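You operate a simulated robot arm through the tools that you are given. There is no shell and no other tool. Be economical: measure what you need, move in short steps, check, and stop when the job is done.

Carry out the task below with a simulated robot arm. There is one attempt and no reset: what you move stays moved.

TASK
Take the sample block with the blue band on the top of the fitting table and put it away on the rack end of the fitting table.
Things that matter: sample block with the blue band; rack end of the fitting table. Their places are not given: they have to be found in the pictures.

The check looks at the end state, three seconds after you hand in, the way a careful person would. Anything else that was tipped, shoved, dropped, spilled or broken makes it a failure.

THE ROBOT
A 6-joint arm with a two-finger parallel gripper, fixed in place. Base frame: the origin is at the foot of the arm, x ahead of it, y to its left, z up; the work surface is at about z = 0.78. Readings come in m, rad, newtons and seconds.
With the tool pointing down near the work surface it reaches from about 0.24 to 0.64 m from the base axis. Its first joint turns from -1.152 to 1.152 rad. Payload 2.7 kg.
The tool frame sits at the grasp point between the pads (the TCP): z along the fingers, y along the line on which they close. The tips reach 0.023 m beyond it. The gripper opens to 0.094 m. The fingers are 0.038 m wide and 0.01 m thick; the gripper's body (0.054 by 0.096 m) begins 0.039 m behind the TCP.
Orientation is that of the tool frame in the base frame, as a unit quaternion [x, y, z, w]. With the fingers straight down and closing along the base's y, the tool's x points along the base's -x, its y along +y and its z along -z.

THE INTERFACE
- The arm moves only by the tool send_rows. Its argument "moves" is one flat list of numbers, 5 for each row, row after row: the opening, from 0 (shut) to 1 (fully open), then the shift along the tool's x, y, z in mm, then the turn about the tool's z in rad. In form: [grip, dx, dy, dz, spin, grip, dx, dy, dz, spin, ...]. A call has 1 to 20 rows; each row is the pose to reach, as a shift and turn from the pose commanded when the call began, along the tool's axes at that moment. Each row takes 0.2 s and may step no farther than 0.05 m and 0.15 rad from the row before; otherwise, or with a gripper value out of range, the whole call is refused. Where a pose cannot be reached the arm comes as near as it can. A force on the tool above 40 N (or 10 N above the force at the start of the call, whichever is more), or a blocked arm, ends the call early, and 0.2 s more pass. Each finger travels about 0.045 m/s and halts on what it meets, pressing with about 29 N; the grip force reading is that of the motor and also rises with nothing between the fingers. The clock runs only during rows and for 0.2 s after the last one: add rows that repeat a pose to give the fingers time. It gives the time, the measured TCP pose, the force on the tool (base axes), the opening and the grip force at its end, in the units of the frame above (readings bear some noise), and new pictures: "pictures" is both (left out), scene, wrist or none.
- Cameras (640 x 400 px; columns grow to the right, rows downward): "scene" is fixed at [0.0907, -0.4632, 1.3865]; the picture's right is [0.46, -0.89, 0.00], its down [-0.66, -0.34, -0.68] and it looks along [0.60, 0.31, -0.74] (base axes); focal length 240 px, centre (320, 200). "wrist" rides on the gripper at [-0.039, 0, -0.044] in the tool frame; the picture's right is [0.00, -1.00, 0.00], its down [0.97, 0.00, -0.24] and it looks along [0.24, 0.00, 0.97] (tool axes); focal length 218 px, centre (320, 200).
- locate(camera, pixels): for up to 12 pixels [column, row] of the newest picture of that camera ("zoom" is the newest enlarged one), the place [x, y, z] in the base frame of the surface seen there, good to about 0.002 m. The clock stands still meanwhile.
- zoom(camera, box): a new picture of the part [left, top, right, bottom] of that camera's present view, enlarged. The clock stands still meanwhile.
- job_done(): hands the job in; it is judged then, once.

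Go step by step. Measure first, check grasps and placings, and put right what went wrong. The budget is 60 turns and 150 pictures, counting those below and the enlarged ones. Unless the task says otherwise, let go and move clear before handing in, and close with one line.

The tools are called after "Request:" by a JSON object that holds its "api" and its "payload". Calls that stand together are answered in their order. send_rows: Moves the arm, as the interface text tells. Its arguments: {"type":"object","properties":{"moves":{"type":"array","items":{"type":"number"}},"pictures":{"type":"string","enum":["both","scene","wrist","none"]}},"required":["moves"]} The other tools are called the same way: locate (camera, pixels) gives the place of the surface under pixels of a picture; zoom (camera, box) takes an enlarged picture of a part of a camera's view; job_done () hands the job in.

At the start:

```text
clock: 0.0
tool_pos: [0.4072, -0.109, 1.1067]
orientation: [0.0, 1.0, 0.0, 0.001]
contact_force: [0.4, 0.2, 0.3]
finger_gap: 0.094
gripper_force: 0.0
```

scene: 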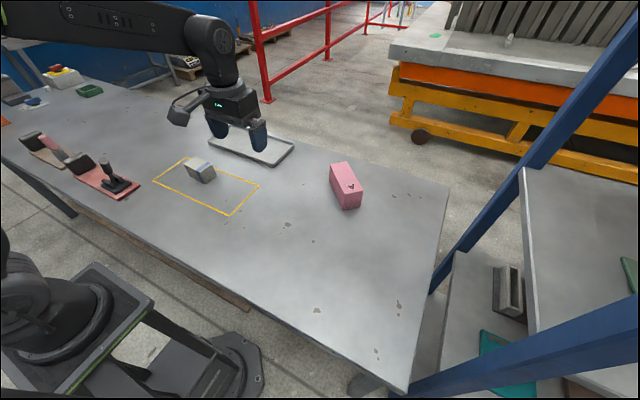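
wrist: 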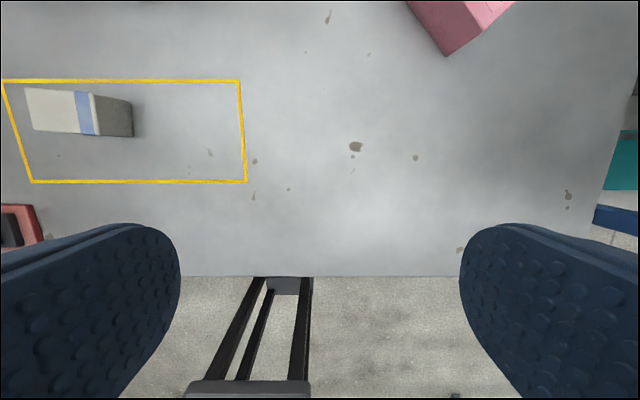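

The block with the blue band sits in the yellow outline (scene ~(200,171), wrist ~(80,112)). The blue-posted rack is at the right, so the right end of the table looks like the rack end. I'll take closer looks and measure.

Request:
{"api": "zoom", "payload": {"camera": "scene", "box": [140, 120, 300, 220]}}

Request:
{"api": "zoom", "payload": {"camera": "scene", "box": [240, 140, 640, 400]}}

Request:
{"api": "locate", "payload": {"camera": "scene", "pixels": [[449, 184], [406, 389], [340, 240], [345, 187], [397, 305], [229, 215], [260, 185], [153, 181], [186, 158], [540, 200], [500, 310], [420, 250]]}}

Request:
{"api": "locate", "payload": {"camera": "wrist", "pixels": [[25, 88], [34, 129], [74, 91], [79, 133], [92, 93], [97, 135], [132, 102], [133, 136], [60, 110], [448, 55], [408, 2], [515, 2]]}}

```text
4.00 times, centred on (220, 170) of scene
```

zoom: 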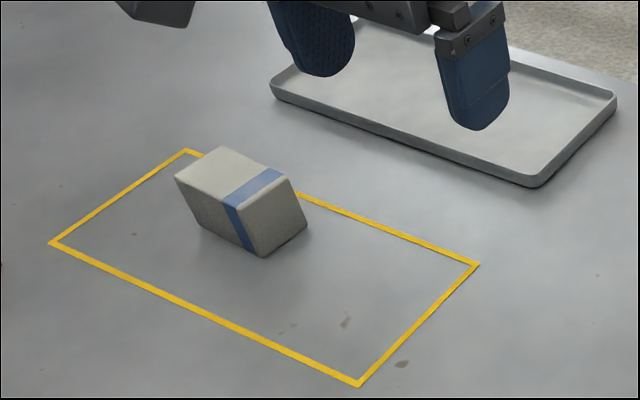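

```text
1.54 times, centred on (440, 270) of scene
```

zoom: 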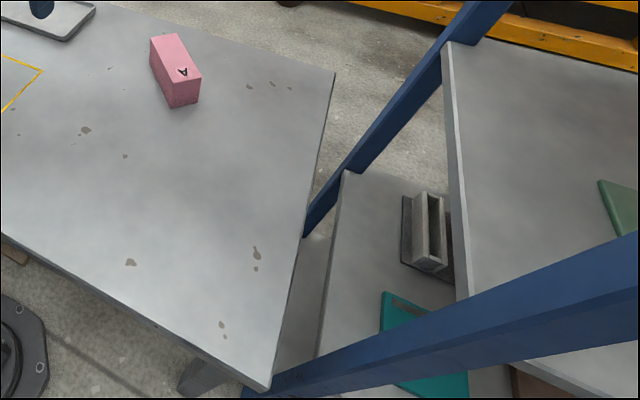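

```text
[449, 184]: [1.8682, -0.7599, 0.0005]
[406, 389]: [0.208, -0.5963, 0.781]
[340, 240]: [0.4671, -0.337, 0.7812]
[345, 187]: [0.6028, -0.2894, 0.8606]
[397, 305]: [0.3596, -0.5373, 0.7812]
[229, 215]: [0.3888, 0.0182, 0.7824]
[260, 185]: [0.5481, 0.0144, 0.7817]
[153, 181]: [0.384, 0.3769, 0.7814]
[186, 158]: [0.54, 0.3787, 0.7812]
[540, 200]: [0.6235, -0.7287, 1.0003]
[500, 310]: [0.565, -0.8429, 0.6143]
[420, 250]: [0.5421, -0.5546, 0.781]
```

```text
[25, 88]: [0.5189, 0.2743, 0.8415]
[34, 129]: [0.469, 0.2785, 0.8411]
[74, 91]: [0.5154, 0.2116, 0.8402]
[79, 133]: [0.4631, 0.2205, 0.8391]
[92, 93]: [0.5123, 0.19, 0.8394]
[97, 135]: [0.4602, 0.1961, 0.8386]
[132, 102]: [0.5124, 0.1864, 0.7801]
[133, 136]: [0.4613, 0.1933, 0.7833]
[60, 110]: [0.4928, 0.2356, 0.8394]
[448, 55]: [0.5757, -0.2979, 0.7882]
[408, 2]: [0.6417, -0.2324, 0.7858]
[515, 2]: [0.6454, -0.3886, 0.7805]
```

Block: top at z≈0.840, centre ≈(0.491, 0.234), 0.053 wide by 0.085 long, and its narrow axis is about 4.7° off base x. The table's right end, by the rack, is at y≈-0.6 and is empty around (0.37,-0.47). I'll move above the block with the fingers closing across its width, and check the table's edges and left end.

Request:
{"api": "send_rows", "payload": {"moves": [1, -8, 34, 10, -0.149, 1, -17, 69, 21, -0.298, 1, -25, 103, 32, -0.447, 1, -34, 137, 43, -0.596, 1, -42, 171, 54, -0.745, 1, -50, 206, 64, -0.894, 1, -59, 240, 75, -1.043, 1, -67, 274, 86, -1.192, 1, -76, 309, 96, -1.341, 1, -84, 343, 107, -1.49, 1, -84, 343, 107, -1.49]}}

Request:
{"api": "zoom", "payload": {"camera": "scene", "box": [0, 40, 240, 190]}}

Request:
{"api": "locate", "payload": {"camera": "scene", "pixels": [[440, 215], [420, 310], [412, 350], [435, 280], [450, 390], [480, 225], [500, 370], [82, 83], [447, 188], [385, 392]]}}

```text
clock: 2.4
tool_pos: [0.4916, 0.2344, 0.9988]
orientation: [-0.678, 0.735, 0.0, 0.001]
contact_force: [0.1, 0.3, -0.5]
finger_gap: 0.0941
gripper_force: 0.1
```

scene: 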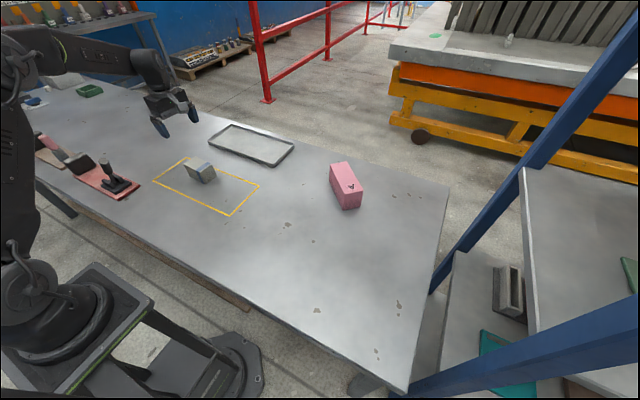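
wrist: 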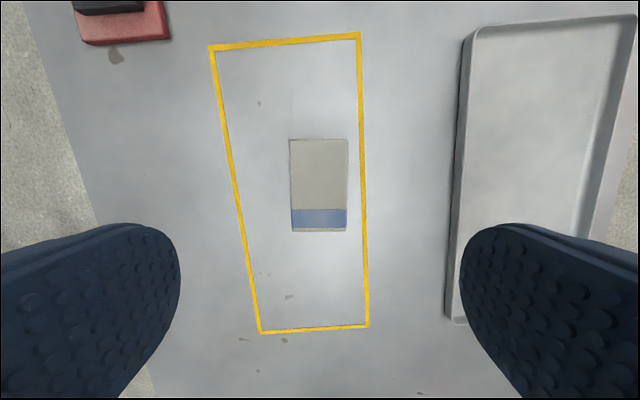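

```text
2.67 times, centred on (120, 115) of scene
```

zoom: 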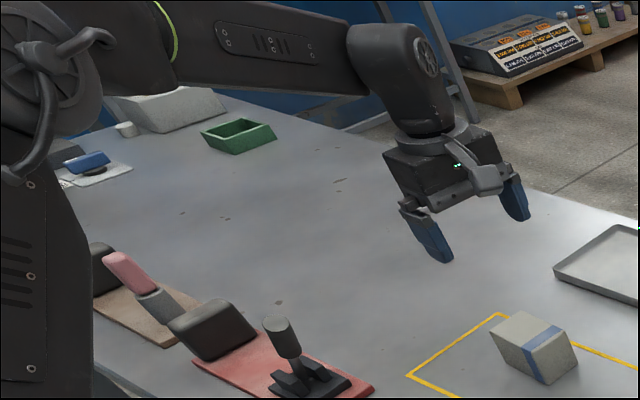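

```text
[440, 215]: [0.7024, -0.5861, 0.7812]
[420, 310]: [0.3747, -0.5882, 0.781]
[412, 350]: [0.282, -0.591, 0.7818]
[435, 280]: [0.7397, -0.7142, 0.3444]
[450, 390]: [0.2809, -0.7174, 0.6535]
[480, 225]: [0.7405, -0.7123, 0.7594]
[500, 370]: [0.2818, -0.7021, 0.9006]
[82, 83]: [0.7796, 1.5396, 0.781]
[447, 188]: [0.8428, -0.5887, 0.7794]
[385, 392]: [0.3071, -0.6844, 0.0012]
```

The tool is over the block and squared to it (wrist (289–347, 140–231)). I'll check the corners once before going down.

Request:
{"api": "locate", "payload": {"camera": "wrist", "pixels": [[291, 142], [345, 142], [293, 227], [345, 227], [460, 200], [448, 315]]}}

```text
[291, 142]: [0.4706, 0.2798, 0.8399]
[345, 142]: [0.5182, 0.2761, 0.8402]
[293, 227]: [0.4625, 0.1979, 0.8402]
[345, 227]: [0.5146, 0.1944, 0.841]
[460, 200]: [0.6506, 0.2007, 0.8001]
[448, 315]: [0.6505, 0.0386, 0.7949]
```

The centre is confirmed at ≈(0.4915, 0.236), and the tray is well clear at x≥0.65. Going down and gripping.

Request:
{"api": "send_rows", "payload": {"moves": [1, 0, 0, 40, 0, 1, 0, 0, 80, 0, 1, 0, 0, 120, 0, 1, 0, 0, 150, 0, 1, 0, 0, 170, 0, 1, 0, 0, 178, 0, 1, 0, 0, 178, 0, 0, 0, 0, 178, 0, 0, 0, 0, 178, 0, 0, 0, 0, 178, 0, 0, 0, 0, 178, 0, 0, 0, 0, 178, 0, 0, 0, 0, 178, 0]}}

```text
clock: 5.2
tool_pos: [0.4916, 0.2345, 0.8218]
orientation: [-0.678, 0.735, 0.0, 0.0]
contact_force: [-1.3, 0.8, -0.4]
finger_gap: 0.0551
gripper_force: 29.1
```

scene: 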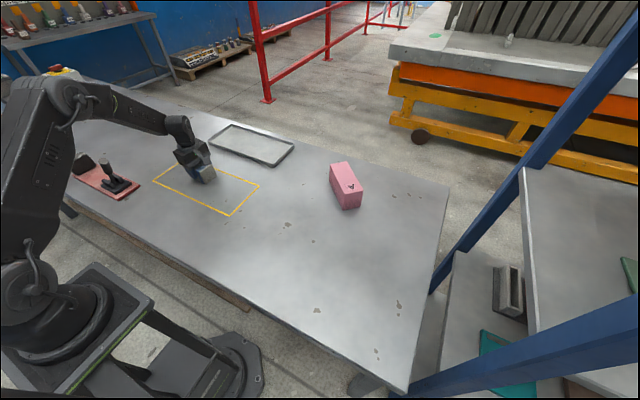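
wrist: 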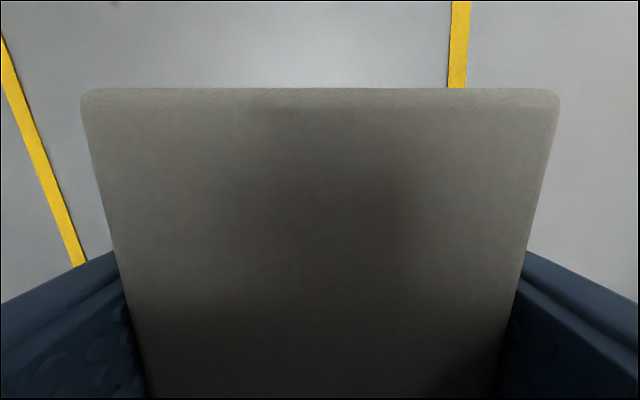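

Gripped: the gap is 0.055 at 29 N. Lifting straight up and checking.

Request:
{"api": "send_rows", "payload": {"moves": [0, 0, 0, -20, 0, 0, 0, 0, -50, 0, 0, 0, 0, -90, 0, 0, 0, 0, -130, 0, 0, 0, 0, -130, 0]}}

```text
clock: 6.4
tool_pos: [0.4904, 0.2343, 0.9512]
orientation: [-0.678, 0.735, 0.0, 0.0]
contact_force: [0.0, -0.1, -3.9]
finger_gap: 0.0549
gripper_force: 28.5
```

scene: 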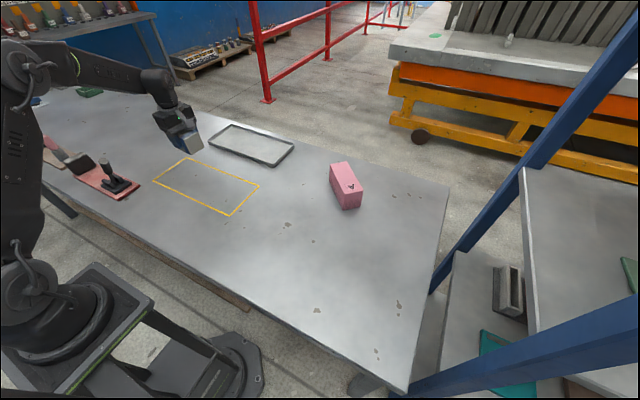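
wrist: 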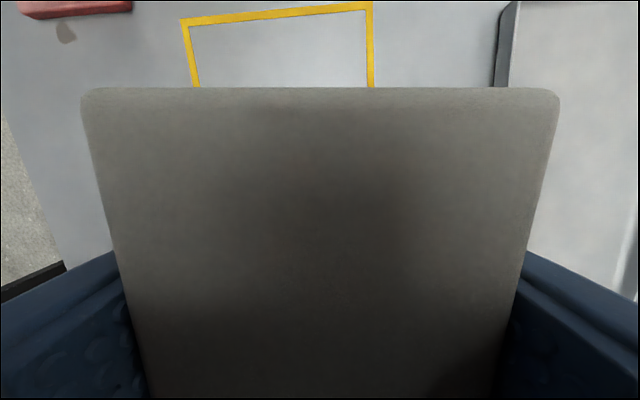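

The block is up and held steady. Carrying it to above (0.38, -0.46) at the rack end, on a path well clear of the pink block.

Request:
{"api": "send_rows", "payload": {"moves": [0, 20, 1.6, 0, 0, 0, 59, 4.7, 0, 0, 0, 98, 7.7, 0, 0, 0, 140, 11, 0, 0, 0, 182, 14.4, 0, 0, 0, 225, 17.8, 0, 0, 0, 268, 21.2, 0, 0, 0, 311, 24.6, 0, 0, 0, 354, 28, 0, 0, 0, 397, 31.3, 0, 0, 0, 440, 34.7, 0, 0, 0, 483, 38.1, 0, 0, 0, 526, 41.5, 0, 0, 0, 569, 44.9, 0, 0, 0, 612, 48.3, 0, 0, 0, 650, 51.3, 0, 0, 0, 682, 53.8, 0, 0, 0, 702, 55.4, 0, 0, 0, 702, 55.4, 0, 0]}}

```text
clock: 10.4
tool_pos: [0.3793, -0.4623, 0.9516]
orientation: [-0.678, 0.735, 0.0, -0.001]
contact_force: [0.1, 0.2, -3.2]
finger_gap: 0.0547
gripper_force: 29.1
```

scene: 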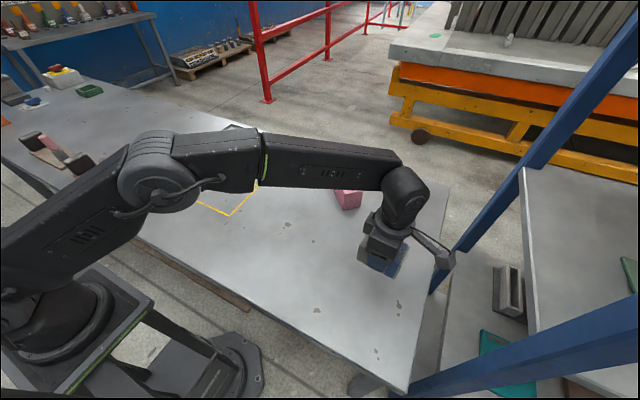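
wrist: 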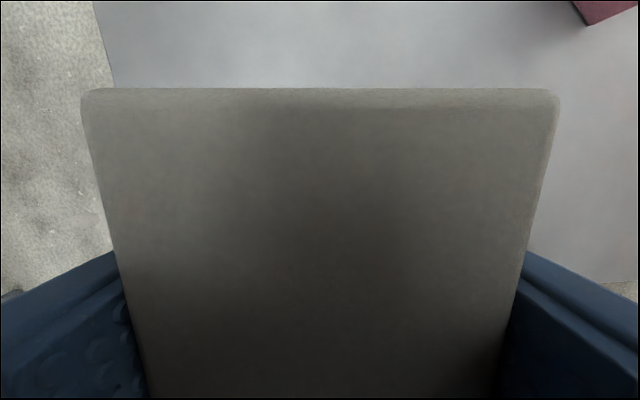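

At the target: the block still sits squarely in the grip and there's clear table beneath. Lowering it by 129 mm, the amount it was lifted, with slow last steps.

Request:
{"api": "send_rows", "payload": {"moves": [0, 0, 0, 30, 0, 0, 0, 0, 65, 0, 0, 0, 0, 95, 0, 0, 0, 0, 112, 0, 0, 0, 0, 120, 0, 0, 0, 0, 125, 0, 0, 0, 0, 128, 0, 0, 0, 0, 129.5, 0, 0, 0, 0, 129.5, 0]}}

```text
clock: 12.4
tool_pos: [0.3783, -0.4608, 0.8216]
orientation: [-0.678, 0.735, -0.001, 0.0]
contact_force: [0.2, -0.1, -2.8]
finger_gap: 0.0549
gripper_force: 28.6
```

scene: 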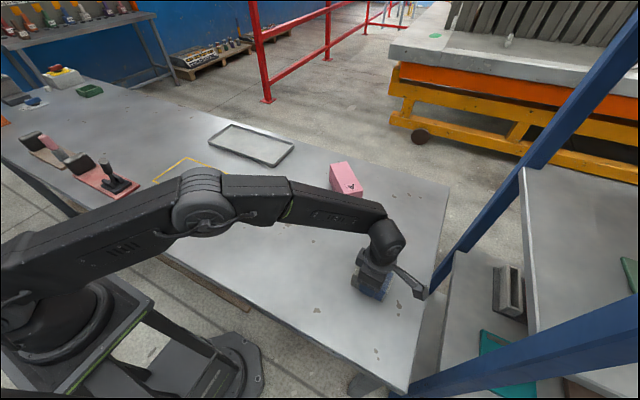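
wrist: 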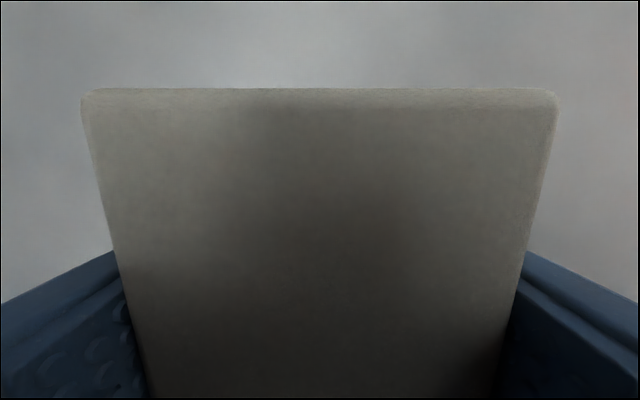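

The vertical force of −2.8 N shows the weight still hangs from the gripper, so the block is just above the table. Easing down in 1 mm steps.

Request:
{"api": "send_rows", "payload": {"moves": [0, 0, 0, 0.7, 0, 0, 0, 0, 1.4, 0, 0, 0, 0, 1.4, 0], "pictures": "none"}}

```text
clock: 13.2
tool_pos: [0.378, -0.4619, 0.8204]
orientation: [-0.678, 0.735, -0.001, 0.0]
contact_force: [-1.9, 1.6, 4.3]
finger_gap: 0.0549
gripper_force: 29.2
```

The force has turned to +4.3 N, so the block is resting on the table. Opening, then rising straight up.

Request:
{"api": "send_rows", "payload": {"moves": [1, 0, 0, 0, 0, 1, 0, 0, 0, 0, 1, 0, 0, 0, 0, 1, 0, 0, 0, 0, 1, 0, 0, 0, 0, 1, 0, 0, -20, 0, 1, 0, 0, -60, 0, 1, 0, 0, -100, 0, 1, 0, 0, -140, 0, 1, 0, 0, -180, 0, 1, 0, 0, -180, 0]}}

Request:
{"api": "zoom", "payload": {"camera": "scene", "box": [300, 140, 460, 400]}}

```text
clock: 15.6
tool_pos: [0.3787, -0.461, 1.0]
orientation: [-0.677, 0.736, -0.001, 0.0]
contact_force: [-0.2, 0.0, 0.7]
finger_gap: 0.094
gripper_force: 0.1
```

scene: 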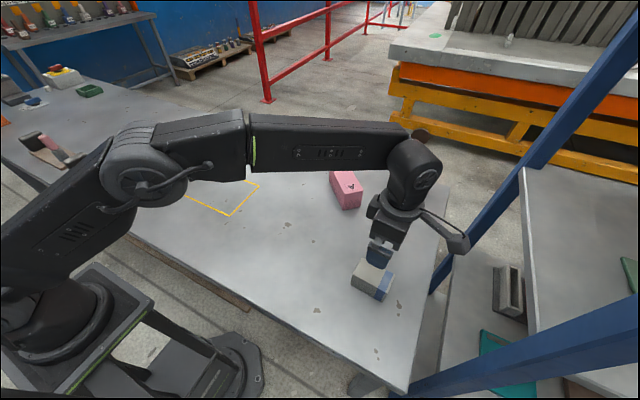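
wrist: 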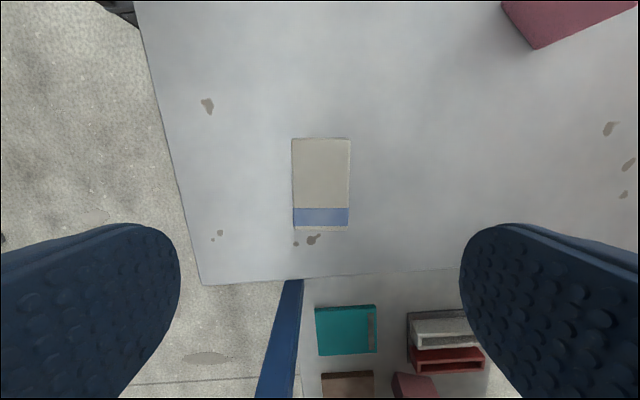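

```text
1.54 times, centred on (380, 270) of scene
```

zoom: 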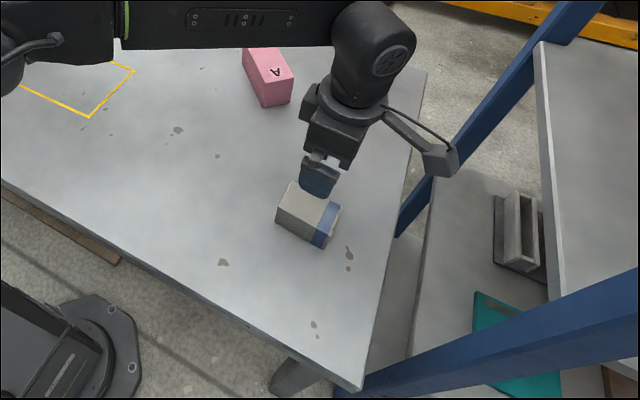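

The block stands flat on the table at the rack end (wrist (292–350, 138–230)). The gripper is clear above it and nothing else has moved, so I'm handing in.

Request:
{"api": "job_done", "payload": {}}

```text
The job is handed in.
```

The blue-banded sample block is now standing on the rack end of the fitting table, at about (0.38, -0.46). I let go and moved the gripper clear, and the pictures show nothing else moved.
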